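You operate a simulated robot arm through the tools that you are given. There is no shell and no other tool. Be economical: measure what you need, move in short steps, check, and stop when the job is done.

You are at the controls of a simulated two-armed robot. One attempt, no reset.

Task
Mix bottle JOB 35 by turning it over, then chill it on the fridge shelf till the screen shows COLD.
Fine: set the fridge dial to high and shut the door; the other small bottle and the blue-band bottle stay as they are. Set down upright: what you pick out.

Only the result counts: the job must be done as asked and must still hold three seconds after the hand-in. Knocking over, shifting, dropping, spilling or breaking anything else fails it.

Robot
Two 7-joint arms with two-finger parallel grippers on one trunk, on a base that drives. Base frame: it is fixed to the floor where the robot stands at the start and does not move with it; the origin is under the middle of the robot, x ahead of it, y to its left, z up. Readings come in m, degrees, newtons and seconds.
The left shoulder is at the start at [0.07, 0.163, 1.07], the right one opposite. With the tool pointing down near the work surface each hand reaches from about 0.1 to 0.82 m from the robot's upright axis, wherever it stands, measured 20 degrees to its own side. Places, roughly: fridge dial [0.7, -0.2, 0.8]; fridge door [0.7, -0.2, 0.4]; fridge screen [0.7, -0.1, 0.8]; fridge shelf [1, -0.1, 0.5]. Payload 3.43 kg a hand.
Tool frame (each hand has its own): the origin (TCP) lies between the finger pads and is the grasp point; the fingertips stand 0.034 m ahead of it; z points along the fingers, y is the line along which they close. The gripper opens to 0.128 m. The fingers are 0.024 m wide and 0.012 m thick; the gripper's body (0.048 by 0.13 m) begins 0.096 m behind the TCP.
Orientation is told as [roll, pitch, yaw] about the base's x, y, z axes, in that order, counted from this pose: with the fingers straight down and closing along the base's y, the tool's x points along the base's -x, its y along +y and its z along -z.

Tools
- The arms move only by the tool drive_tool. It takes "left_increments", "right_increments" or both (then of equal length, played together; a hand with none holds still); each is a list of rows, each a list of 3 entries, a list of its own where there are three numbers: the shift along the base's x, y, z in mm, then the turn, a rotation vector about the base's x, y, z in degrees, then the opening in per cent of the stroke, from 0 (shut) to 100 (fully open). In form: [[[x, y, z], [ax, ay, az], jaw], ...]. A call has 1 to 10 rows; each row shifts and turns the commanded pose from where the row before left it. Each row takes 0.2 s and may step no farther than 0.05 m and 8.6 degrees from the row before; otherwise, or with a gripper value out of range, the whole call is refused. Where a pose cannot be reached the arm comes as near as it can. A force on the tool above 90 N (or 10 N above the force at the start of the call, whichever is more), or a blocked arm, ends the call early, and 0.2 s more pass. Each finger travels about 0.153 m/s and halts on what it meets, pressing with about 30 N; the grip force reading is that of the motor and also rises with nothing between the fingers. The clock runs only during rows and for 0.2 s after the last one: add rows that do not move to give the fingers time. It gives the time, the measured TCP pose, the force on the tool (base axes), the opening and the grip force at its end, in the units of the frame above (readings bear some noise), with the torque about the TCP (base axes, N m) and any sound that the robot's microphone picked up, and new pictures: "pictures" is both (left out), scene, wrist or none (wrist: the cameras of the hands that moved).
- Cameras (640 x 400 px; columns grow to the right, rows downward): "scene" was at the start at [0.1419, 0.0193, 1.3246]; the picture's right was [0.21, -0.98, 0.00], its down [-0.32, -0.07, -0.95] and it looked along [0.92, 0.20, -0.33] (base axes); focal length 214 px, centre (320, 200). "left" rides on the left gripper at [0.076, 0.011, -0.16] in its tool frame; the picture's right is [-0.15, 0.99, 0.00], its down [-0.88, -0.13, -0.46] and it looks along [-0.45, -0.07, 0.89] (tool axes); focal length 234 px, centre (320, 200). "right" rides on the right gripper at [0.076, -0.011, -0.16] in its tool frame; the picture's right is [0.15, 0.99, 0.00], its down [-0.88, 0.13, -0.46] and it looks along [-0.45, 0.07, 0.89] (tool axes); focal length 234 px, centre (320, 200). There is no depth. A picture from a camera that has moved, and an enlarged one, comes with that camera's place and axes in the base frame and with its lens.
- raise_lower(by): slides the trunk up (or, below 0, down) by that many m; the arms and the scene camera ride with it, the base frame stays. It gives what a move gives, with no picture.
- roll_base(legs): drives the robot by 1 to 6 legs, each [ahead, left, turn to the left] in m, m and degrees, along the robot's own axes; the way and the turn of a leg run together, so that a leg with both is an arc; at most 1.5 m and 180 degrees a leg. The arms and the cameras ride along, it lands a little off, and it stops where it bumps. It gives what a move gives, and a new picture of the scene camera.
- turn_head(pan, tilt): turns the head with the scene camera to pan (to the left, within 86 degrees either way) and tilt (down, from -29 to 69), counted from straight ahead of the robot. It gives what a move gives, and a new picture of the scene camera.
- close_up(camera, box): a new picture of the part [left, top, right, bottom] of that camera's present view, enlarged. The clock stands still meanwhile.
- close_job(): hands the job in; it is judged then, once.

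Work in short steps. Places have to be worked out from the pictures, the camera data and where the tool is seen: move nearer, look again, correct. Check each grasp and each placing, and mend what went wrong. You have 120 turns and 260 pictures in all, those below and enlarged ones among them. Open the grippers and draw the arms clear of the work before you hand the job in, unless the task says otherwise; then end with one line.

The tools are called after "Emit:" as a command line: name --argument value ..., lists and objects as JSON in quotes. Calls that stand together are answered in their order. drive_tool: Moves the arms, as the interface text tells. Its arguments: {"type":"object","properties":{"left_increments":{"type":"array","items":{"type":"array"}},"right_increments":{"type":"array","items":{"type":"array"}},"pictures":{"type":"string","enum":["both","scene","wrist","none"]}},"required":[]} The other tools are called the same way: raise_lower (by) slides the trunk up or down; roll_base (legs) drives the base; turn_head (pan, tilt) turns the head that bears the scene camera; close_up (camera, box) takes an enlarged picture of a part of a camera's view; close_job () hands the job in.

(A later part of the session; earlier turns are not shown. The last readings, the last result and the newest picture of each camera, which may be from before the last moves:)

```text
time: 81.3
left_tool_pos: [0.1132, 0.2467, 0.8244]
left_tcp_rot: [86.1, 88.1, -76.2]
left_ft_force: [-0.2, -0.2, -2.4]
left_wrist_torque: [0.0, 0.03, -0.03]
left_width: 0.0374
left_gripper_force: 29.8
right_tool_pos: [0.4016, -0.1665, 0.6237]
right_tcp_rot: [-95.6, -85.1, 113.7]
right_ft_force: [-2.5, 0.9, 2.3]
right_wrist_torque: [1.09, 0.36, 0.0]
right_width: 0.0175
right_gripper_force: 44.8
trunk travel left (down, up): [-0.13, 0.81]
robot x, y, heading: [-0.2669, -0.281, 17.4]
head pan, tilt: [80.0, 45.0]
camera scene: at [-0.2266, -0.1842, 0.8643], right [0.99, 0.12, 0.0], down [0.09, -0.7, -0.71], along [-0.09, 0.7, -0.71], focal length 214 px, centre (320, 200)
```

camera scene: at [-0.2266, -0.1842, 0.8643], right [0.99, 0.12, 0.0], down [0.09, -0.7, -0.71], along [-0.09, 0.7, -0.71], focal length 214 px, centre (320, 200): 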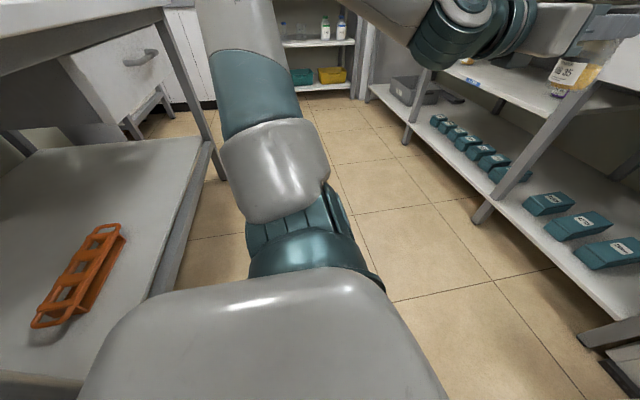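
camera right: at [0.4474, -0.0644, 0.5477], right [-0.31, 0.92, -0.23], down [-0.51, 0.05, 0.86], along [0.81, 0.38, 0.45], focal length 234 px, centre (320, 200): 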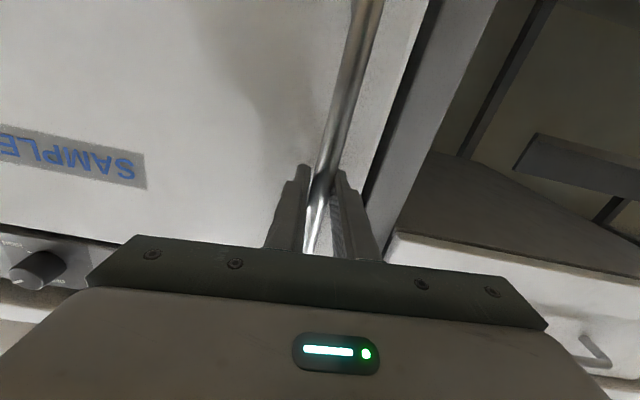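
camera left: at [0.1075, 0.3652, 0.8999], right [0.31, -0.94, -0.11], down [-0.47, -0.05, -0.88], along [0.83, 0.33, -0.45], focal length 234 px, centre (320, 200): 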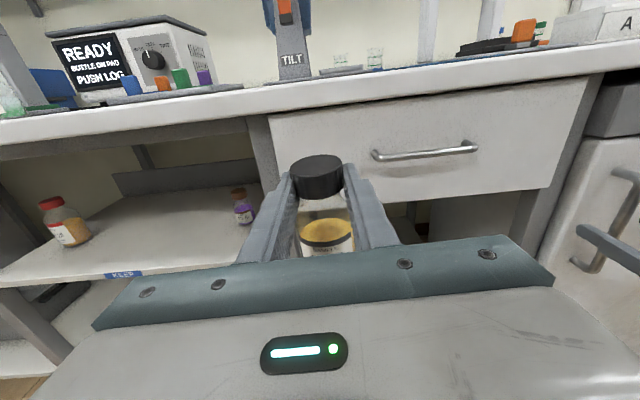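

There's another bench behind me, so I can't back up further. Try pulling further along the arc with the arm itself.

Emit:
drive_tool --right_increments '[[[-16, -25, 0], [0, 0, 2], 0], [[-15, -26, 0], [0, 0, 2], 0], [[-14, -27, 0], [0, 0, 2], 0]]' --pictures "none"

Emit:
turn_head --pan -5 --tilt 25

```text
time: 82.1
left_tool_pos: [0.1129, 0.2485, 0.8234]
left_tcp_rot: [82.9, 88.2, -79.2]
left_ft_force: [1.0, 0.2, -2.3]
left_wrist_torque: [0.0, 0.03, 0.07]
left_width: 0.0374
left_gripper_force: 30.0
right_tool_pos: [0.3246, -0.1864, 0.6525]
right_tcp_rot: [-90.2, -85.1, 114.1]
right_ft_force: [0.9, -0.5, 0.0]
right_wrist_torque: [0.01, -0.06, 0.05]
right_width: 0.0002
right_gripper_force: 33.4
right hand out of reach, approached as far as the arm can: row 1, 2, 3
trunk travel left (down, up): [-0.13, 0.81]
robot x, y, heading: [-0.2618, -0.2808, 17.1]
head pan, tilt: [80.0, 45.0]
```

```text
time: 83.7
left_tool_pos: [0.1135, 0.2471, 0.8234]
left_tcp_rot: [85.6, 88.1, -76.7]
left_ft_force: [-0.1, 0.0, -1.6]
left_wrist_torque: [-0.03, 0.04, -0.02]
left_width: 0.0375
left_gripper_force: 29.9
right_tool_pos: [0.3246, -0.1889, 0.6515]
right_tcp_rot: [-91.4, -85.1, 114.8]
right_ft_force: [-0.3, 0.1, 0.6]
right_wrist_torque: [0.01, 0.01, -0.03]
right_width: 0.0
right_gripper_force: 33.0
trunk travel left (down, up): [-0.13, 0.81]
robot x, y, heading: [-0.2671, -0.2782, 17.2]
head pan, tilt: [-5.0, 25.0]
camera scene: at [-0.1263, -0.2455, 0.8948], right [0.21, -0.98, 0.0], down [-0.41, -0.09, -0.91], along [0.89, 0.19, -0.42], focal length 214 px, centre (320, 200)
```

scene: 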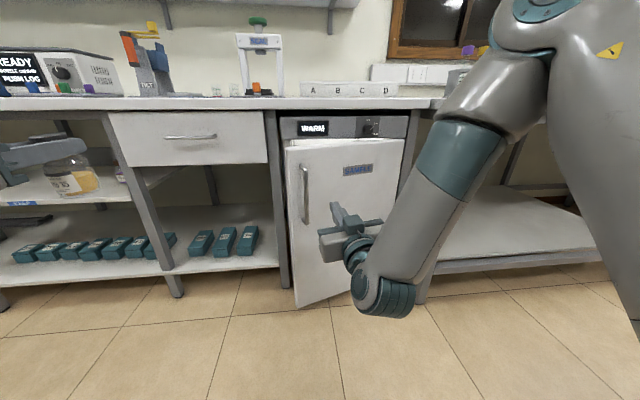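

It slipped off and the door swung partly back; it's still ajar. Zoom to see the gap.

Emit:
close_up --camera "scene" --box '[260, 100, 440, 320]'

```text
1.82 times, centred on (350, 210) of scene
camera zoom: at [-0.1263, -0.2455, 0.8948], right [0.21, -0.98, 0.0], down [-0.41, -0.09, -0.91], along [0.89, 0.19, -0.42], focal length 390 px, centre (266, 182)
```

zoom: 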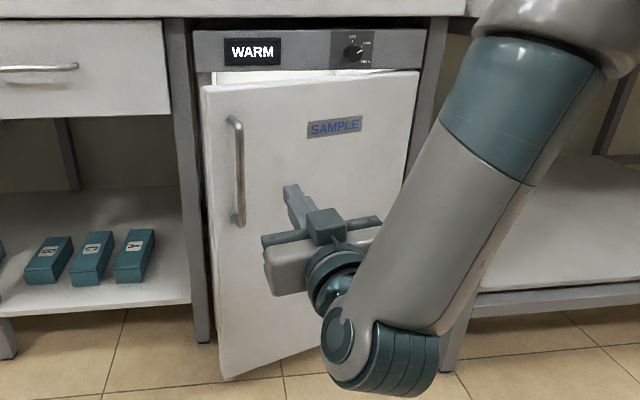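

Door is ajar ~13°, screen WARM. I'll regrasp: open the right gripper, shift left, and look with the wrist camera.

Emit:
drive_tool --right_increments '[[[0, 0, 0], [0, 0, 0], 35], [[0, 0, 0], [0, 0, 0], 70]]' --pictures "none"

Emit:
roll_base --legs '[[0, 0.075, 0], [0.1, 0, 0]]'

Emit:
close_up --camera "right" --box '[0, 0, 640, 400]'

```text
time: 84.3
left_tool_pos: [0.113, 0.247, 0.8232]
left_tcp_rot: [85.6, 88.1, -76.7]
left_ft_force: [0.1, 0.0, -1.9]
left_wrist_torque: [0.0, 0.01, -0.03]
left_width: 0.0374
left_gripper_force: 30.0
right_tool_pos: [0.3253, -0.189, 0.6523]
right_tcp_rot: [-91.5, -85.1, 115.0]
right_ft_force: [-0.9, 0.0, 0.1]
right_wrist_torque: [-0.01, -0.03, 0.0]
right_width: 0.0893
right_gripper_force: 0.1
trunk travel left (down, up): [-0.13, 0.81]
robot x, y, heading: [-0.2638, -0.2788, 17.1]
head pan, tilt: [-5.0, 25.0]
```

```text
time: 86.1
left_tool_pos: [0.1898, 0.3485, 0.823]
left_tcp_rot: [84.7, 88.0, -77.5]
left_ft_force: [0.3, -0.4, -1.5]
left_wrist_torque: [-0.01, 0.04, 0.0]
left_width: 0.0373
left_gripper_force: 29.9
right_tool_pos: [0.3999, -0.0886, 0.6534]
right_tcp_rot: [-91.1, -85.1, 114.5]
right_ft_force: [0.1, 0.3, 0.5]
right_wrist_torque: [-0.01, 0.01, 0.01]
right_width: 0.0895
right_gripper_force: 0.1
trunk travel left (down, up): [-0.13, 0.81]
robot x, y, heading: [-0.19, -0.1808, 17.0]
head pan, tilt: [-5.0, 25.0]
camera scene: at [-0.0514, -0.1442, 0.8947], right [0.21, -0.98, 0.0], down [-0.41, -0.09, -0.91], along [0.89, 0.19, -0.42], focal length 214 px, centre (320, 200)
```

scene: 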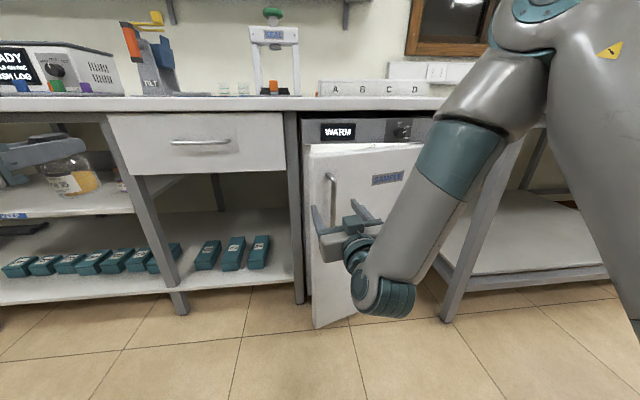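

```text
1.00 times, centred on (320, 200) of right (not enlarged: the box is as wide or as high as the picture)
camera zoom: at [0.2602, -0.1671, 0.5775], right [-0.39, 0.89, -0.23], down [-0.5, 0.01, 0.87], along [0.77, 0.45, 0.45], focal length 234 px, centre (320, 200)
```

zoom: 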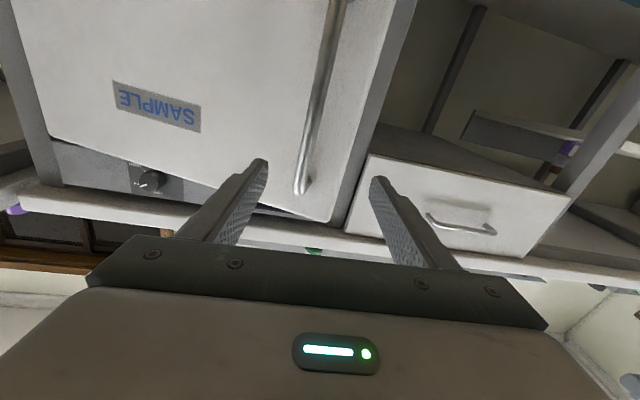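

Handle top at (0.489, -0.061); door stays where it is. Drive forward 0.09 and close.

Emit:
roll_base --legs '[[0.09, 0, 0]]'

Emit:
drive_tool --right_increments '[[[0, 0, 0], [0, 0, 0], 30], [[0, 0, 0], [0, 0, 0], 0], [[0, 0, 0], [0, 0, 0], 0], [[0, 0, 0], [0, 0, 0], 0]]' --pictures "wrist"

```text
time: 87.2
left_tool_pos: [0.2712, 0.3742, 0.8221]
left_tcp_rot: [84.4, 88.1, -77.9]
left_ft_force: [0.5, 0.1, -2.1]
left_wrist_torque: [-0.03, 0.06, -0.07]
left_width: 0.0375
left_gripper_force: 30.7
right_tool_pos: [0.483, -0.0611, 0.6527]
right_tcp_rot: [-91.1, -85.1, 114.5]
right_ft_force: [-0.2, -0.1, 0.1]
right_wrist_torque: [0.02, 0.02, -0.01]
right_width: 0.0896
right_gripper_force: 0.1
trunk travel left (down, up): [-0.13, 0.81]
robot x, y, heading: [-0.108, -0.1479, 17.4]
head pan, tilt: [-5.0, 25.0]
camera scene: at [0.0317, -0.1185, 0.8947], right [0.21, -0.98, 0.0], down [-0.41, -0.09, -0.91], along [0.89, 0.19, -0.42], focal length 214 px, centre (320, 200)
```

scene: 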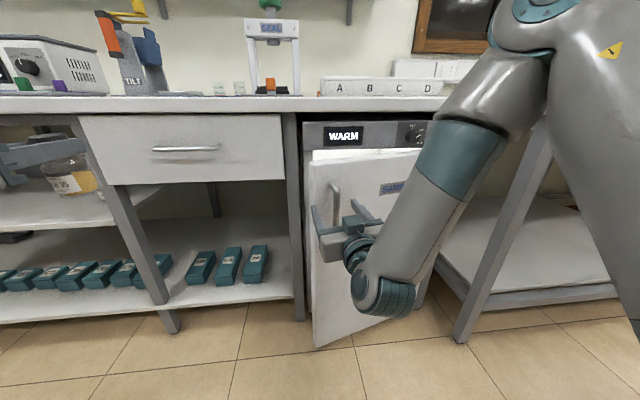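

```text
time: 88.2
left_tool_pos: [0.2719, 0.3732, 0.8238]
left_tcp_rot: [84.4, 88.2, -78.0]
left_ft_force: [0.3, -0.1, -1.2]
left_wrist_torque: [0.01, 0.03, 0.03]
left_width: 0.0376
left_gripper_force: 30.7
right_tool_pos: [0.4842, -0.0651, 0.6527]
right_tcp_rot: [-92.1, -85.3, 115.2]
right_ft_force: [13.0, -15.2, 3.6]
right_wrist_torque: [1.06, 0.59, -0.36]
right_width: 0.0175
right_gripper_force: 44.5
trunk travel left (down, up): [-0.13, 0.81]
robot x, y, heading: [-0.1077, -0.1498, 17.1]
head pan, tilt: [-5.0, 25.0]
camera right: at [0.3442, -0.1428, 0.5775], right [-0.38, 0.9, -0.23], down [-0.5, 0.01, 0.87], along [0.78, 0.45, 0.45], focal length 234 px, centre (320, 200)
```

right: 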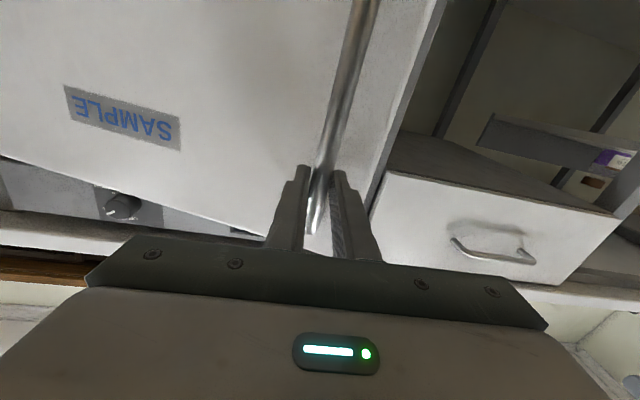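

Gripped again. Pull along the arc: to ~50° open.

Emit:
roll_base --legs '[[-0.05, -0.026, 0], [-0.05, -0.036, 0], [-0.035, -0.037, 0], [-0.033, -0.04, 0]]'

```text
time: 90.8
left_tool_pos: [0.1487, 0.1928, 0.8238]
left_tcp_rot: [87.9, 88.1, -74.3]
left_ft_force: [0.1, -0.4, -1.2]
left_wrist_torque: [-0.01, 0.03, 0.03]
left_width: 0.0376
left_gripper_force: 30.2
right_tool_pos: [0.3591, -0.2425, 0.652]
right_tcp_rot: [-89.7, -85.1, 113.7]
right_ft_force: [-34.3, 12.2, -10.5]
right_wrist_torque: [1.1, 0.48, 0.59]
right_width: 0.0175
right_gripper_force: 45.3
trunk travel left (down, up): [-0.13, 0.81]
robot x, y, heading: [-0.228, -0.3344, 17.2]
head pan, tilt: [-5.0, 25.0]
camera scene: at [-0.0907, -0.301, 0.8949], right [0.21, -0.98, 0.0], down [-0.41, -0.09, -0.91], along [0.89, 0.19, -0.42], focal length 214 px, centre (320, 200)
```

scene: 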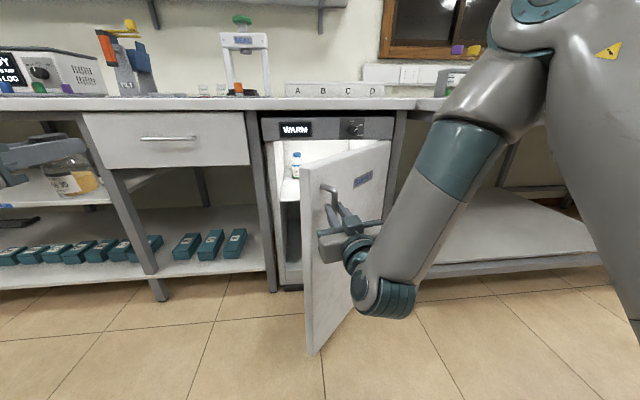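

Door ~51° open, blue-band bottle visible inside. Continue right with the little back room left.

Emit:
roll_base --legs '[[-0.018, -0.05, 0], [0, -0.045, 0]]'

```text
time: 92.2
left_tool_pos: [0.1522, 0.1112, 0.8233]
left_tcp_rot: [85.2, 88.1, -76.8]
left_ft_force: [-0.5, 0.0, -1.4]
left_wrist_torque: [-0.04, 0.02, 0.01]
left_width: 0.0375
left_gripper_force: 30.0
right_tool_pos: [0.3574, -0.3149, 0.6537]
right_tcp_rot: [-89.3, -85.5, 115.1]
right_ft_force: [-7.9, 0.2, 9.2]
right_wrist_torque: [1.45, 1.56, -0.39]
right_width: 0.0172
right_gripper_force: 44.7
trunk travel left (down, up): [-0.13, 0.81]
robot x, y, heading: [-0.2179, -0.4172, 17.3]
head pan, tilt: [-5.0, 25.0]
stopped in leg 2: the force on the tool passed its limit (the readings are from after the stop); the commanded pose is now the measured one
camera scene: at [-0.085, -0.3827, 0.895], right [0.22, -0.98, 0.0], down [-0.41, -0.09, -0.91], along [0.89, 0.19, -0.42], focal length 214 px, centre (320, 200)
```

scene: 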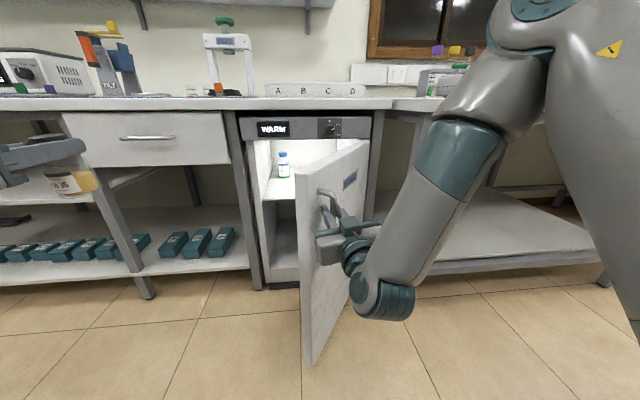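

Door ~62° open. Release the handle and retract the hand along its fingers.

Emit:
drive_tool --right_increments '[[[0, 0, 0], [0, 0, 0], 45], [[0, 0, 0], [0, 0, 0], 65], [[-18, -8, 0], [0, 0, 0], 65], [[-18, -8, 0], [0, 0, 0], 65], [[-18, -8, 0], [0, 0, 0], 65], [[-18, -8, 0], [0, 0, 0], 65]]' --pictures "both"

```text
time: 93.6
left_tool_pos: [0.1529, 0.1102, 0.823]
left_tcp_rot: [84.2, 88.2, -77.7]
left_ft_force: [-0.3, -0.4, -2.1]
left_wrist_torque: [0.0, 0.06, 0.03]
left_width: 0.0378
left_gripper_force: 30.0
right_tool_pos: [0.3592, -0.3158, 0.6519]
right_tcp_rot: [-86.7, -85.4, 112.4]
right_ft_force: [-0.2, 0.3, 0.5]
right_wrist_torque: [0.01, 0.0, 0.04]
right_width: 0.0832
right_gripper_force: 0.2
right hand out of reach, approached as far as the arm can: row 3, 4, 5, 6
trunk travel left (down, up): [-0.13, 0.81]
robot x, y, heading: [-0.2198, -0.4182, 17.2]
head pan, tilt: [-5.0, 25.0]
camera scene: at [-0.0839, -0.3826, 0.8948], right [0.22, -0.98, 0.0], down [-0.41, -0.09, -0.91], along [0.89, 0.19, -0.42], focal length 214 px, centre (320, 200)
camera right: at [0.2214, -0.4, 0.5775], right [-0.42, 0.88, -0.23], down [-0.49, -0.01, 0.87], along [0.76, 0.48, 0.44], focal length 234 px, centre (320, 200)
```

scene: 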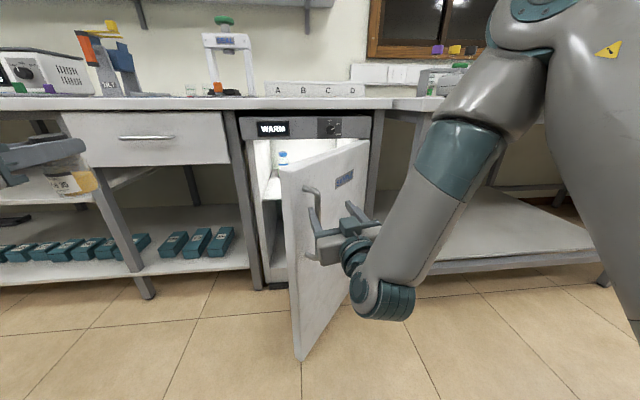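
right: 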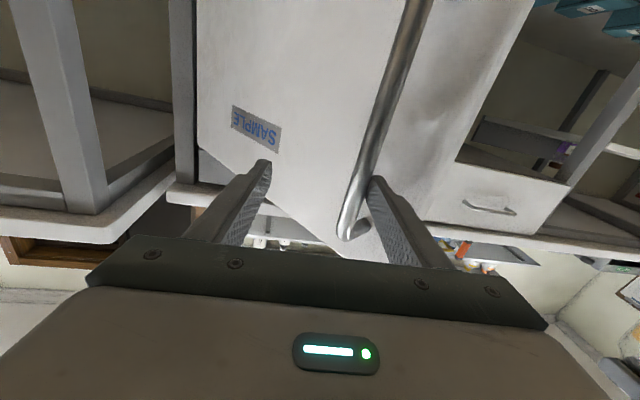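

Opening nudged the door to ~52°. The hand must leave the bar; try retracting while yawing left so the wrist is less bent.

Emit:
drive_tool --right_increments '[[[0, 0, 0], [0, 0, 8], 75], [[-8, -6, 0], [0, 0, 8], 75], [[-15, -10, 0], [0, 0, 4], 75], [[-15, -10, 0], [0, 0, 4], 75], [[-15, -12, 0], [0, 0, 0], 75]]' --pictures "wrist"

```text
time: 94.8
left_tool_pos: [0.154, 0.1109, 0.8227]
left_tcp_rot: [84.7, 88.1, -77.3]
left_ft_force: [-0.1, 0.0, -1.3]
left_wrist_torque: [-0.05, 0.05, 0.01]
left_width: 0.0377
left_gripper_force: 30.0
right_tool_pos: [0.3023, -0.2476, 0.6949]
right_tcp_rot: [-91.2, -85.1, 126.5]
right_ft_force: [0.4, -0.4, -0.9]
right_wrist_torque: [-0.02, -0.01, 0.0]
right_width: 0.0957
right_gripper_force: 0.0
right hand out of reach, approached as far as the arm can: row 1, 2, 3, 4, 5
trunk travel left (down, up): [-0.13, 0.81]
robot x, y, heading: [-0.2241, -0.4186, 17.3]
head pan, tilt: [-5.0, 25.0]
camera right: at [0.1823, -0.3531, 0.6181], right [-0.56, 0.79, -0.23], down [-0.49, -0.1, 0.87], along [0.66, 0.6, 0.45], focal length 234 px, centre (320, 200)
```

right: 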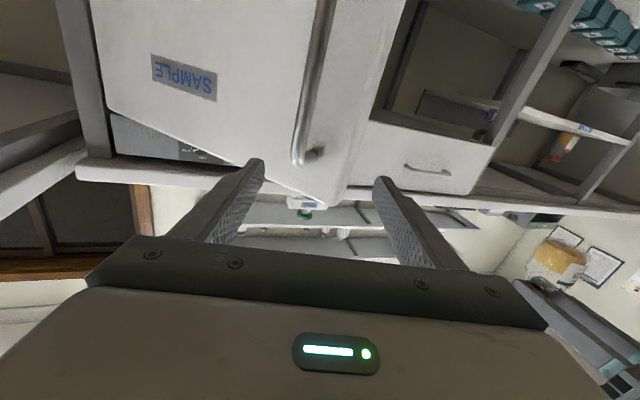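

The hand is free of the bar and the door holds at ~49°. Raise the trunk so the hand passes over the door, then go left/forward to get behind its free edge.

Emit:
drive_tool --right_increments '[[[0, 0, 0], [0, 0, 0], 30], [[0, 0, 0], [0, 0, 0], 0], [[0, 0, 0], [0, 0, 0], 0]]' --pictures "none"

Emit:
raise_lower --by 0.25

Emit:
roll_base --legs '[[0, 0.17, 0]]'

Emit:
turn_head --pan -5 --tilt 45

```text
time: 95.6
left_tool_pos: [0.1532, 0.1116, 0.8233]
left_tcp_rot: [84.2, 88.0, -77.7]
left_ft_force: [0.0, 0.3, -1.6]
left_wrist_torque: [-0.02, 0.03, 0.03]
left_width: 0.0373
left_gripper_force: 30.2
right_tool_pos: [0.3032, -0.2469, 0.6925]
right_tcp_rot: [-91.2, -85.1, 126.5]
right_ft_force: [-0.6, 0.1, -0.4]
right_wrist_torque: [-0.01, 0.0, 0.02]
right_width: 0.0
right_gripper_force: 30.1
trunk travel left (down, up): [-0.13, 0.81]
robot x, y, heading: [-0.2205, -0.4191, 17.5]
head pan, tilt: [-5.0, 25.0]
```

```text
time: 98.2
left_tool_pos: [0.1539, 0.1121, 1.0742]
left_tcp_rot: [84.1, 88.2, -78.0]
left_ft_force: [-0.4, 0.1, -2.8]
left_wrist_torque: [-0.02, -0.01, -0.01]
left_width: 0.0377
left_gripper_force: 30.0
right_tool_pos: [0.3026, -0.2458, 0.9426]
right_tcp_rot: [-91.1, -85.2, 126.4]
right_ft_force: [-0.5, -0.4, -0.4]
right_wrist_torque: [-0.01, -0.01, 0.01]
right_width: 0.0
right_gripper_force: 29.8
trunk travel left (down, up): [-0.38, 0.56]
robot x, y, heading: [-0.2233, -0.4168, 17.6]
head pan, tilt: [-5.0, 25.0]
```

```text
time: 99.7
left_tool_pos: [0.0991, 0.2816, 1.0727]
left_tcp_rot: [84.0, 88.0, -78.0]
left_ft_force: [-0.1, 0.4, -2.1]
left_wrist_torque: [0.0, -0.01, -0.02]
left_width: 0.0372
left_gripper_force: 30.2
right_tool_pos: [0.2493, -0.076, 0.9426]
right_tcp_rot: [-90.8, -85.0, 126.2]
right_ft_force: [-0.2, 0.1, 0.0]
right_wrist_torque: [0.0, 0.0, 0.02]
right_width: 0.0001
right_gripper_force: 30.5
trunk travel left (down, up): [-0.38, 0.56]
robot x, y, heading: [-0.2755, -0.2499, 17.7]
head pan, tilt: [-5.0, 25.0]
camera scene: at [-0.1375, -0.2113, 1.1448], right [0.22, -0.98, 0.0], down [-0.41, -0.09, -0.91], along [0.88, 0.2, -0.42], focal length 214 px, centre (320, 200)
```

scene: 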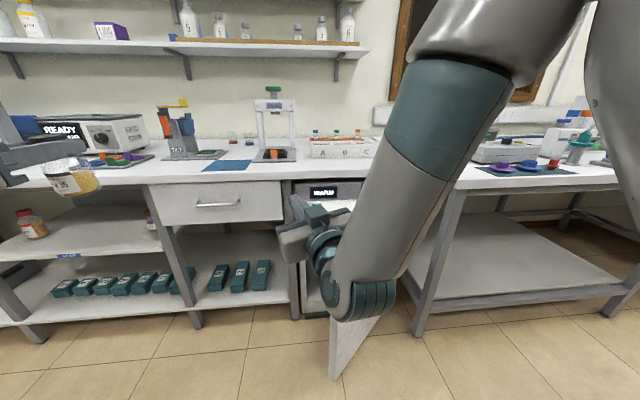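

```text
time: 100.5
left_tool_pos: [0.1004, 0.282, 1.072]
left_tcp_rot: [83.9, 88.2, -78.1]
left_ft_force: [0.4, 0.1, -1.5]
left_wrist_torque: [0.03, 0.04, 0.02]
left_width: 0.0373
left_gripper_force: 29.3
right_tool_pos: [0.2492, -0.076, 0.943]
right_tcp_rot: [-91.3, -85.1, 126.6]
right_ft_force: [-0.1, -0.5, 0.3]
right_wrist_torque: [-0.01, -0.01, 0.01]
right_width: 0.0
right_gripper_force: 30.3
trunk travel left (down, up): [-0.38, 0.56]
robot x, y, heading: [-0.272, -0.2475, 17.5]
head pan, tilt: [-5.0, 45.0]
camera scene: at [-0.1478, -0.2147, 1.1143], right [0.22, -0.98, 0.0], down [-0.69, -0.15, -0.71], along [0.69, 0.15, -0.71], focal length 214 px, centre (320, 200)
```

scene: 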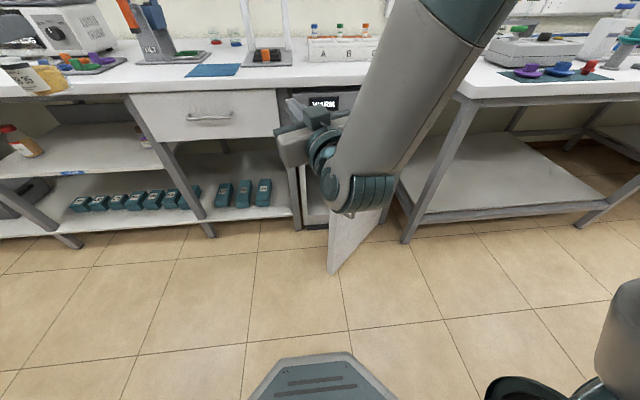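

Hand is left of the door edge. Lower it 0.22 m and drive forward 0.13 m, to be inside the door's swing.

Emit:
raise_lower --by -0.23

Emit:
roll_base --legs '[[0.13, 0.01, 0]]'

```text
time: 103.0
left_tool_pos: [0.099, 0.2799, 0.8423]
left_tcp_rot: [84.2, 88.0, -77.9]
left_ft_force: [0.4, 0.2, -1.6]
left_wrist_torque: [-0.02, 0.01, 0.01]
left_width: 0.0375
left_gripper_force: 30.0
right_tool_pos: [0.2489, -0.0767, 0.7118]
right_tcp_rot: [-91.2, -85.1, 126.6]
right_ft_force: [0.7, -0.7, -0.1]
right_wrist_torque: [-0.01, 0.03, 0.02]
right_width: 0.0
right_gripper_force: 30.1
trunk travel left (down, up): [-0.15, 0.79]
robot x, y, heading: [-0.2747, -0.2481, 17.5]
head pan, tilt: [-5.0, 45.0]
```

```text
time: 104.2
left_tool_pos: [0.221, 0.3302, 0.8424]
left_tcp_rot: [83.1, 88.0, -78.8]
left_ft_force: [0.0, -0.3, -1.8]
left_wrist_torque: [0.04, 0.05, 0.0]
left_width: 0.0373
left_gripper_force: 29.9
right_tool_pos: [0.3713, -0.0267, 0.7133]
right_tcp_rot: [-90.8, -85.0, 126.1]
right_ft_force: [0.1, 0.0, 0.0]
right_wrist_torque: [0.02, 0.02, -0.05]
right_width: 0.0001
right_gripper_force: 29.9
trunk travel left (down, up): [-0.15, 0.79]
robot x, y, heading: [-0.1535, -0.1965, 17.7]
head pan, tilt: [-5.0, 45.0]
camera scene: at [-0.0261, -0.1657, 0.8842], right [0.22, -0.98, 0.0], down [-0.69, -0.15, -0.71], along [0.69, 0.15, -0.71], focal length 214 px, centre (320, 200)
```

scene: 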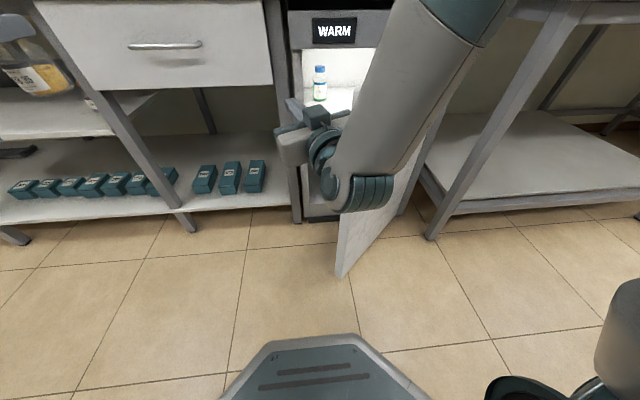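

Hand is inside the swing. Push the door open by driving right.

Emit:
roll_base --legs '[[0, -0.2, 0]]'

```text
time: 105.5
left_tool_pos: [0.247, 0.234, 0.8433]
left_tcp_rot: [82.1, 88.0, -79.5]
left_ft_force: [0.1, 0.6, -1.2]
left_wrist_torque: [-0.01, 0.03, -0.03]
left_width: 0.0374
left_gripper_force: 29.9
right_tool_pos: [0.3862, -0.1103, 0.7112]
right_tcp_rot: [-88.0, -85.2, 126.9]
right_ft_force: [-3.9, 2.4, 2.1]
right_wrist_torque: [-0.02, 0.09, -0.2]
right_width: 0.0
right_gripper_force: 30.7
trunk travel left (down, up): [-0.15, 0.79]
robot x, y, heading: [-0.1219, -0.2961, 18.0]
head pan, tilt: [-5.0, 45.0]
stopped in leg 1: the force on the tool passed its limit (the readings are from after the stop); the commanded pose is now the measured one
camera scene: at [0.0044, -0.2644, 0.8843], right [0.22, -0.97, 0.0], down [-0.69, -0.16, -0.71], along [0.69, 0.16, -0.71], focal length 214 px, centre (320, 200)
```

scene: 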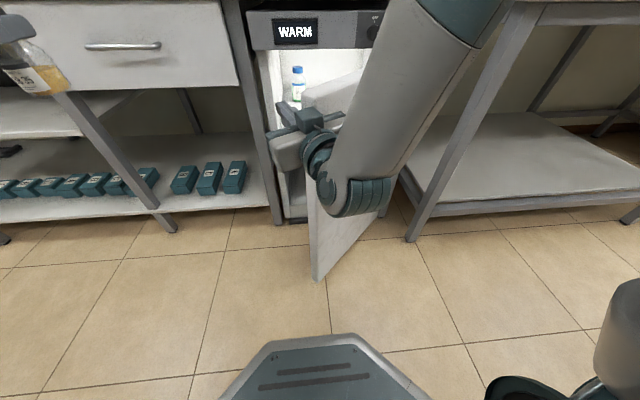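

The hand met the door's end edge. Move left a bit, go deeper, and push on the inner face.

Emit:
roll_base --legs '[[0, 0.05, 0], [0.09, 0, 0], [0, -0.12, 0]]'

```text
time: 106.9
left_tool_pos: [0.269, 0.2953, 0.8419]
left_tcp_rot: [81.3, 88.1, -80.0]
left_ft_force: [0.1, -0.3, -2.0]
left_wrist_torque: [0.01, 0.03, 0.0]
left_width: 0.0376
left_gripper_force: 30.0
right_tool_pos: [0.3973, -0.0392, 0.7108]
right_tcp_rot: [-85.0, -85.4, 126.2]
right_ft_force: [-10.2, 5.2, 1.6]
right_wrist_torque: [-0.12, 0.21, -1.33]
right_width: 0.0002
right_gripper_force: 29.9
trunk travel left (down, up): [-0.15, 0.79]
robot x, y, heading: [-0.0999, -0.2406, 17.7]
head pan, tilt: [-5.0, 45.0]
stopped in leg 2: the force on the tool passed its limit (the readings are from after the stop); the commanded pose is now the measured one
camera scene: at [0.027, -0.204, 0.8843], right [0.23, -0.97, 0.0], down [-0.69, -0.16, -0.71], along [0.69, 0.16, -0.71], focal length 214 px, centre (320, 200)
```

scene: 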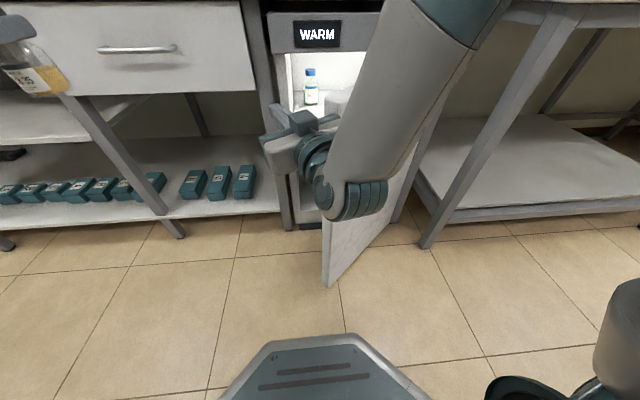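

Emit:
close_up --camera "right" --box '[0, 0, 640, 400]'

Emit:
turn_head --pan -20 --tilt 35

```text
1.00 times, centred on (320, 200) of right (not enlarged: the box is as wide or as high as the picture)
camera zoom: at [0.2873, -0.1569, 0.6371], right [-0.64, 0.73, -0.22], down [-0.47, -0.14, 0.87], along [0.61, 0.66, 0.44], focal length 234 px, centre (320, 200)
```

zoom: 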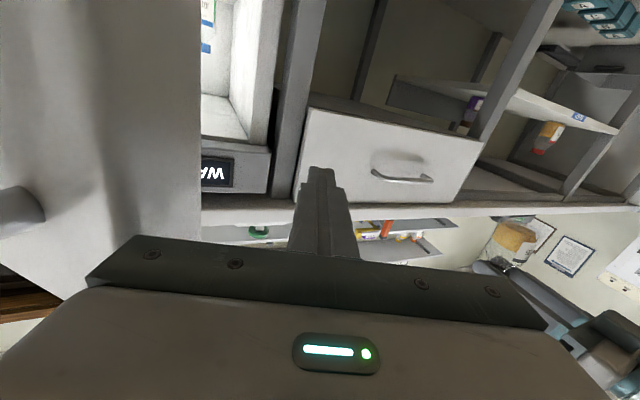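

```text
time: 107.7
left_tool_pos: [0.2691, 0.2948, 0.8428]
left_tcp_rot: [83.1, 87.9, -78.4]
left_ft_force: [0.1, 0.1, -2.2]
left_wrist_torque: [0.0, 0.03, -0.02]
left_width: 0.0376
left_gripper_force: 30.0
right_tool_pos: [0.3966, -0.0392, 0.7114]
right_tcp_rot: [-84.4, -85.4, 125.5]
right_ft_force: [-17.9, 10.4, 3.7]
right_wrist_torque: [-0.19, 0.36, -2.33]
right_width: 0.0
right_gripper_force: 29.7
trunk travel left (down, up): [-0.15, 0.79]
robot x, y, heading: [-0.1058, -0.2347, 18.0]
head pan, tilt: [-20.0, 35.0]
camera scene: at [0.0353, -0.2249, 0.8993], right [-0.03, -1.0, 0.0], down [-0.57, 0.02, -0.82], along [0.82, -0.03, -0.57], focal length 214 px, centre (320, 200)
```

scene: 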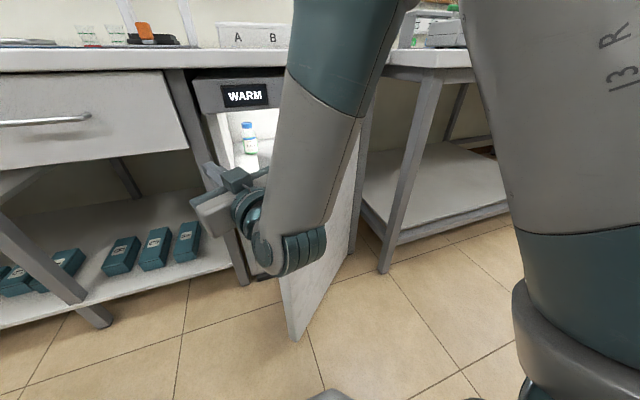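

The gripper body's corner is hitting the door edge. Back off, go 9 cm left, then forward and right.

Emit:
roll_base --legs '[[-0.03, 0.01, 0], [0, 0.085, 0], [0.13, 0, 0]]'

Emit:
close_up --camera "right" --box '[0, 0, 640, 400]'

```text
time: 110.1
left_tool_pos: [0.3372, 0.4143, 0.8419]
left_tcp_rot: [79.4, 88.2, -82.3]
left_ft_force: [0.9, 0.8, -2.4]
left_wrist_torque: [0.04, 0.04, 0.03]
left_width: 0.0374
left_gripper_force: 30.2
right_tool_pos: [0.4648, 0.0797, 0.7095]
right_tcp_rot: [-83.4, -85.5, 124.1]
right_ft_force: [-0.2, 0.1, 0.2]
right_wrist_torque: [0.01, 0.02, 0.02]
right_width: 0.0
right_gripper_force: 29.3
trunk travel left (down, up): [-0.15, 0.79]
robot x, y, heading: [-0.0339, -0.1135, 17.7]
head pan, tilt: [-20.0, 35.0]
camera scene: at [0.1024, -0.1038, 0.899], right [-0.04, -1.0, 0.0], down [-0.57, 0.02, -0.82], along [0.82, -0.03, -0.57], focal length 214 px, centre (320, 200)
```

scene: 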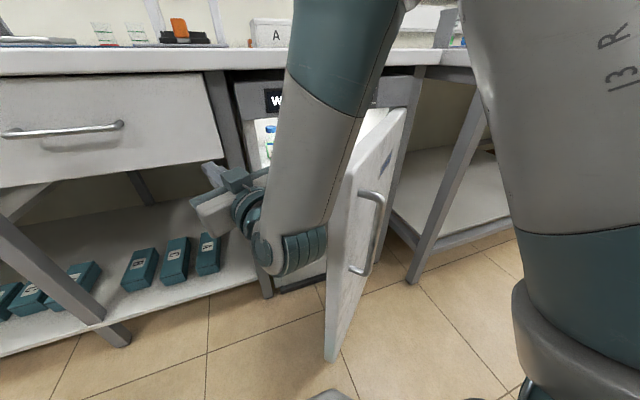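

```text
1.00 times, centred on (320, 200) of right (not enlarged: the box is as wide or as high as the picture)
camera zoom: at [0.3543, -0.0371, 0.6362], right [-0.64, 0.74, -0.22], down [-0.47, -0.14, 0.87], along [0.61, 0.66, 0.44], focal length 234 px, centre (320, 200)
```

zoom: 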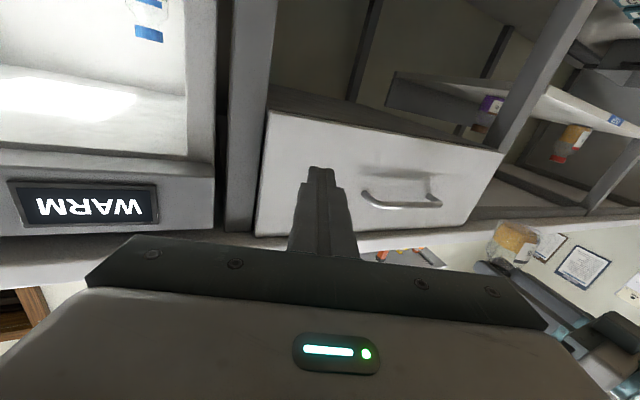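

The hand and wrist are now on the inner side of the door. Drive right to push it open.

Emit:
roll_base --legs '[[0, -0.15, 0], [-0.03, -0.12, 0]]'

```text
time: 111.2
left_tool_pos: [0.364, 0.3311, 0.8419]
left_tcp_rot: [77.7, 88.1, -83.9]
left_ft_force: [-0.2, 0.1, -2.0]
left_wrist_torque: [0.02, 0.05, -0.01]
left_width: 0.0375
left_gripper_force: 30.0
right_tool_pos: [0.4811, 0.0056, 0.71]
right_tcp_rot: [-79.6, -86.6, 122.2]
right_ft_force: [-1.9, 1.7, 1.1]
right_wrist_torque: [-0.14, 0.1, -0.38]
right_width: 0.0001
right_gripper_force: 30.0
trunk travel left (down, up): [-0.15, 0.79]
robot x, y, heading: [-0.0105, -0.203, 17.7]
head pan, tilt: [-20.0, 35.0]
stopped in leg 1: the force on the tool passed its limit (the readings are from after the stop); the commanded pose is now the measured one
camera scene: at [0.1291, -0.1871, 0.8992], right [-0.04, -1.0, 0.0], down [-0.57, 0.02, -0.82], along [0.82, -0.03, -0.57], focal length 214 px, centre (320, 200)
```

scene: 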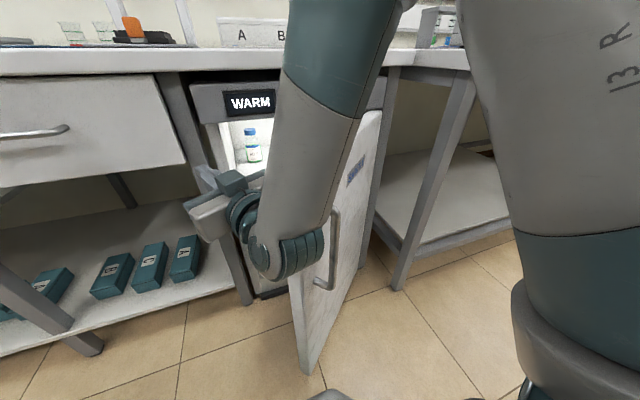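

Pushing nearly along the door locks it; I need the hand yawed more to the right. Back the base off, then extend the arm forward with a right yaw.

Emit:
roll_base --legs '[[0, 0.06, 0], [-0.15, 0, 0]]'

Emit:
drive_tool --right_increments '[[[24, 5, 0], [0, 0, -6], 0], [[24, 5, 0], [0, 0, -6], 0], [[24, 5, 0], [0, 0, -6], 0], [[24, 5, 0], [0, 0, -6], 0], [[24, 5, 0], [0, 0, -6], 0], [[24, 5, 0], [0, 0, -6], 0], [[10, 0, 0], [0, 0, -6], 0]]' --pictures "both"

```text
time: 113.2
left_tool_pos: [0.2029, 0.3425, 0.8436]
left_tcp_rot: [79.2, 88.1, -82.4]
left_ft_force: [0.2, 0.1, -2.1]
left_wrist_torque: [-0.04, 0.04, -0.01]
left_width: 0.0374
left_gripper_force: 30.3
right_tool_pos: [0.3216, 0.0184, 0.7095]
right_tcp_rot: [-79.7, -86.5, 122.1]
right_ft_force: [0.4, 0.7, 1.1]
right_wrist_torque: [-0.01, 0.02, -0.02]
right_width: 0.0
right_gripper_force: 29.7
trunk travel left (down, up): [-0.15, 0.79]
robot x, y, heading: [-0.1688, -0.1833, 17.9]
head pan, tilt: [-20.0, 35.0]
camera scene: at [-0.031, -0.1751, 0.8992], right [-0.03, -1.0, 0.0], down [-0.57, 0.02, -0.82], along [0.82, -0.03, -0.57], focal length 214 px, centre (320, 200)
```

scene: 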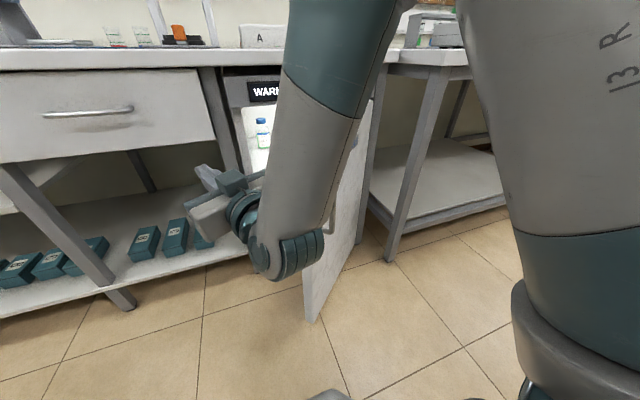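

```text
time: 114.8
left_tool_pos: [0.2046, 0.3436, 0.843]
left_tcp_rot: [78.1, 88.1, -83.4]
left_ft_force: [0.2, -0.4, -2.2]
left_wrist_torque: [-0.02, 0.04, 0.02]
left_width: 0.0374
left_gripper_force: 30.1
right_tool_pos: [0.4747, 0.0496, 0.7093]
right_tcp_rot: [-79.2, -86.4, 79.7]
right_ft_force: [-0.7, -0.3, -0.9]
right_wrist_torque: [0.02, -0.03, -0.02]
right_width: 0.0
right_gripper_force: 29.5
trunk travel left (down, up): [-0.15, 0.79]
robot x, y, heading: [-0.165, -0.1863, 18.0]
head pan, tilt: [-20.0, 35.0]
camera scene: at [-0.0305, -0.1749, 0.8991], right [-0.03, -1.0, 0.0], down [-0.57, 0.02, -0.82], along [0.82, -0.03, -0.57], focal length 214 px, centre (320, 200)
camera right: at [0.3141, 0.0325, 0.6355], right [-0.01, 0.98, -0.2], down [-0.45, 0.18, 0.88], along [0.89, 0.1, 0.44], focal length 234 px, centre (320, 200)
```

scene: 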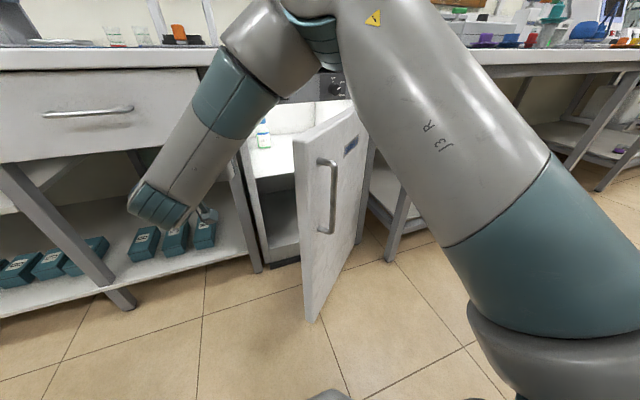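
right: 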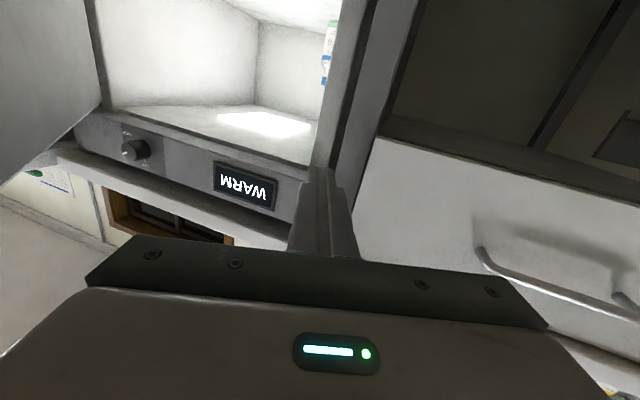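

Now the hand points slightly right with the wrist behind. Drive right to push the door's inner face.

Emit:
roll_base --legs '[[0, -0.15, 0], [-0.01, -0.12, 0]]'

```text
time: 117.0
left_tool_pos: [0.2784, 0.0832, 0.8416]
left_tcp_rot: [78.2, 88.2, -83.5]
left_ft_force: [-0.2, -0.1, -2.6]
left_wrist_torque: [-0.01, 0.01, 0.02]
left_width: 0.0374
left_gripper_force: 30.0
right_tool_pos: [0.5498, -0.2134, 0.7098]
right_tcp_rot: [-78.9, -86.6, 79.1]
right_ft_force: [0.1, 0.0, 0.5]
right_wrist_torque: [0.0, -0.01, 0.05]
right_width: 0.0
right_gripper_force: 30.1
trunk travel left (down, up): [-0.15, 0.79]
robot x, y, heading: [-0.0919, -0.4456, 17.7]
head pan, tilt: [-20.0, 35.0]
camera scene: at [0.0445, -0.4366, 0.899], right [-0.04, -1.0, 0.0], down [-0.57, 0.02, -0.82], along [0.82, -0.03, -0.57], focal length 214 px, centre (320, 200)
```

scene: 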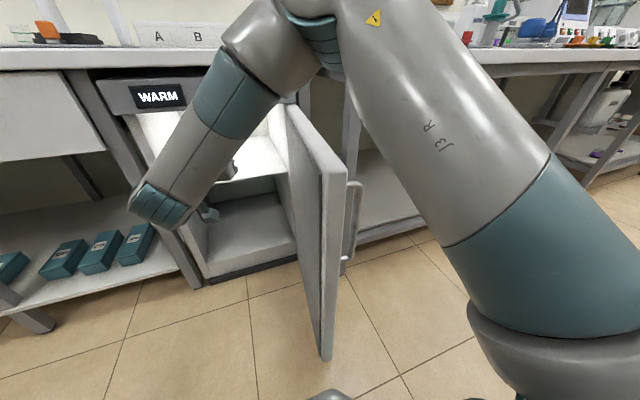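

Works well—door is now ~75–80°. Push further.

Emit:
roll_base --legs '[[-0.03, -0.15, 0]]'

```text
time: 118.4
left_tool_pos: [0.2941, -0.0643, 0.8429]
left_tcp_rot: [78.8, 88.1, -82.6]
left_ft_force: [-0.2, -0.3, -1.6]
left_wrist_torque: [-0.02, 0.06, -0.01]
left_width: 0.0376
left_gripper_force: 29.5
right_tool_pos: [0.5665, -0.3611, 0.7084]
right_tcp_rot: [-79.0, -86.6, 79.7]
right_ft_force: [0.2, -1.2, 0.2]
right_wrist_torque: [-0.01, -0.01, 0.03]
right_width: 0.0
right_gripper_force: 30.2
trunk travel left (down, up): [-0.15, 0.79]
robot x, y, heading: [-0.0766, -0.5969, 18.1]
head pan, tilt: [-20.0, 35.0]
camera scene: at [0.0611, -0.5846, 0.8991], right [-0.03, -1.0, 0.0], down [-0.57, 0.02, -0.82], along [0.82, -0.03, -0.57], focal length 214 px, centre (320, 200)
```

scene: 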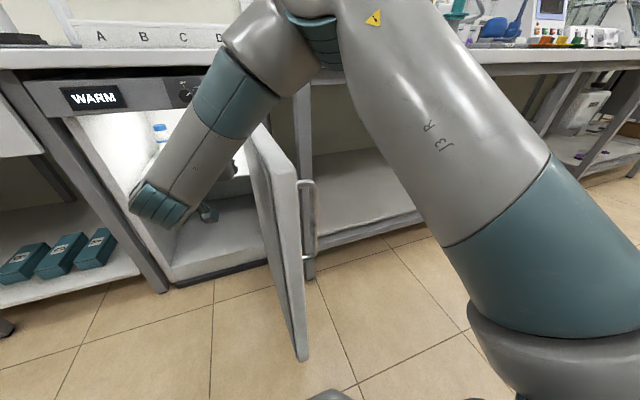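

Door ~95°. One more nudge, then I'll withdraw the right hand upward.

Emit:
roll_base --legs '[[0, -0.08, 0], [-0.06, 0.05, 0]]'

Emit:
drive_tool --right_increments '[[[-20, -6, 20], [0, 0, 0], 0], [[-15, -5, 35], [0, 0, 0], 0], [[0, 0, 40], [0, 0, 0], 0], [[0, 0, 40], [0, 0, 0], 0], [[0, 0, 40], [0, 0, 0], 0], [[0, 0, 40], [0, 0, 0], 0], [[0, 0, 40], [0, 0, 0], 0]]' --pictures "scene"

```text
time: 120.1
left_tool_pos: [0.2477, -0.1138, 0.8417]
left_tcp_rot: [79.4, 88.2, -81.9]
left_ft_force: [-0.4, -0.2, -1.6]
left_wrist_torque: [0.02, 0.05, 0.0]
left_width: 0.0375
left_gripper_force: 30.0
right_tool_pos: [0.52, -0.4097, 0.7084]
right_tcp_rot: [-80.0, -86.6, 80.4]
right_ft_force: [-0.8, -0.4, 0.1]
right_wrist_torque: [0.01, -0.01, 0.0]
right_width: 0.0
right_gripper_force: 29.8
trunk travel left (down, up): [-0.15, 0.79]
robot x, y, heading: [-0.1217, -0.6477, 18.2]
head pan, tilt: [-20.0, 35.0]
camera scene: at [0.0141, -0.6334, 0.8992], right [-0.03, -1.0, 0.0], down [-0.57, 0.02, -0.82], along [0.82, -0.03, -0.57], focal length 214 px, centre (320, 200)
```

scene: 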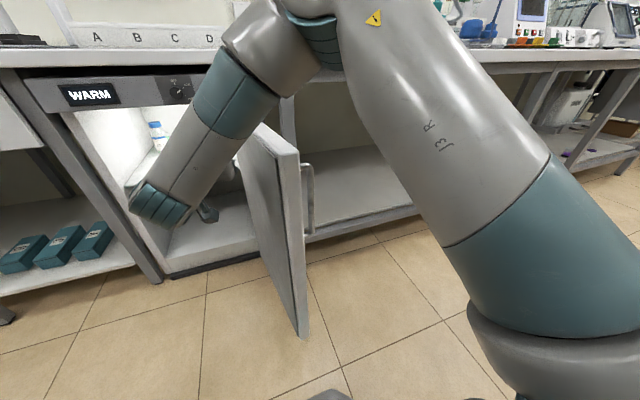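

```text
time: 121.7
left_tool_pos: [0.248, -0.1146, 0.8416]
left_tcp_rot: [78.9, 88.1, -82.5]
left_ft_force: [-0.6, -0.5, -1.6]
left_wrist_torque: [0.02, 0.04, 0.03]
left_width: 0.0376
left_gripper_force: 30.0
right_tool_pos: [0.4877, -0.4178, 0.9654]
right_tcp_rot: [-80.1, -86.6, 80.7]
right_ft_force: [0.5, 0.1, 0.2]
right_wrist_torque: [0.01, 0.04, 0.0]
right_width: 0.0
right_gripper_force: 29.8
trunk travel left (down, up): [-0.15, 0.79]
robot x, y, heading: [-0.1214, -0.6437, 18.2]
head pan, tilt: [-20.0, 35.0]
camera scene: at [0.0143, -0.6337, 0.8991], right [-0.03, -1.0, 0.0], down [-0.57, 0.02, -0.82], along [0.82, -0.03, -0.57], focal length 214 px, centre (320, 200)
```

scene: 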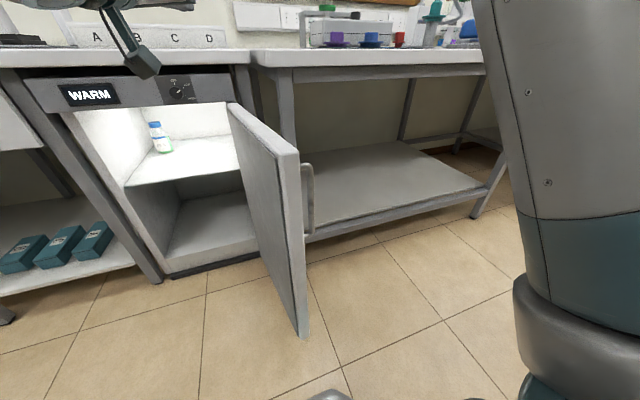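

The door is open ~105°, shelf at z≈0.52 with the blue-band bottle at the left-back. First I retract the right hand back/up so it stays clear when I go in with the left.

Emit:
drive_tool --right_increments '[[[-29, -25, 15], [0, 0, 0], 0], [[-29, -25, 15], [0, 0, 0], 0], [[-29, -25, 15], [0, 0, 0], 0], [[-29, -25, 15], [0, 0, 0], 0], [[-29, -25, 15], [0, 0, 0], 0], [[-29, -25, 15], [0, 0, 0], 0]]' --pictures "none"

Emit:
roll_base --legs '[[0, 0.29, 0], [0, 0, -26]]'

```text
time: 123.1
left_tool_pos: [0.2469, -0.1142, 0.8433]
left_tcp_rot: [79.1, 88.1, -82.2]
left_ft_force: [0.1, -0.6, -1.7]
left_wrist_torque: [0.01, -0.01, -0.02]
left_width: 0.0374
left_gripper_force: 29.7
right_tool_pos: [0.3123, -0.5706, 1.0515]
right_tcp_rot: [-79.8, -86.6, 80.4]
right_ft_force: [0.6, 0.3, 0.0]
right_wrist_torque: [0.05, 0.02, 0.02]
right_width: 0.0
right_gripper_force: 29.8
trunk travel left (down, up): [-0.15, 0.79]
robot x, y, heading: [-0.1188, -0.6455, 18.3]
head pan, tilt: [-20.0, 35.0]
```

```text
time: 126.4
left_tool_pos: [0.3509, -0.0495, 0.8422]
left_tcp_rot: [78.6, 88.0, -108.3]
left_ft_force: [-0.5, -0.1, -2.5]
left_wrist_torque: [-0.04, 0.03, -0.01]
left_width: 0.0371
left_gripper_force: 29.5
right_tool_pos: [0.211, -0.4903, 1.0517]
right_tcp_rot: [-79.4, -86.6, 54.3]
right_ft_force: [0.5, 0.0, 0.2]
right_wrist_torque: [0.0, -0.01, 0.02]
right_width: 0.0
right_gripper_force: 29.8
trunk travel left (down, up): [-0.15, 0.79]
robot x, y, heading: [-0.2124, -0.3703, -7.6]
head pan, tilt: [-20.0, 35.0]
camera scene: at [-0.0844, -0.4175, 0.8991], right [-0.46, -0.89, 0.0], down [-0.51, 0.27, -0.82], along [0.73, -0.38, -0.57], focal length 214 px, centre (320, 200)
```

scene: 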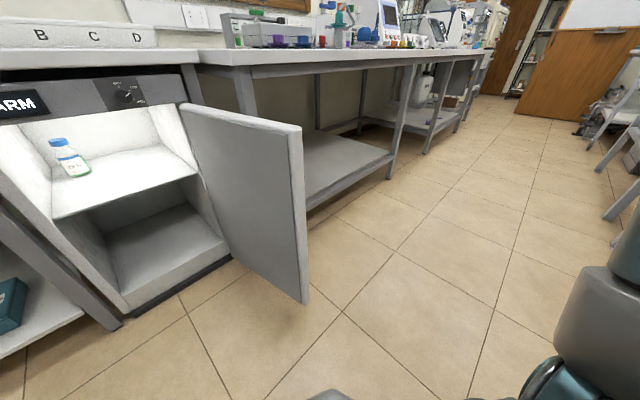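

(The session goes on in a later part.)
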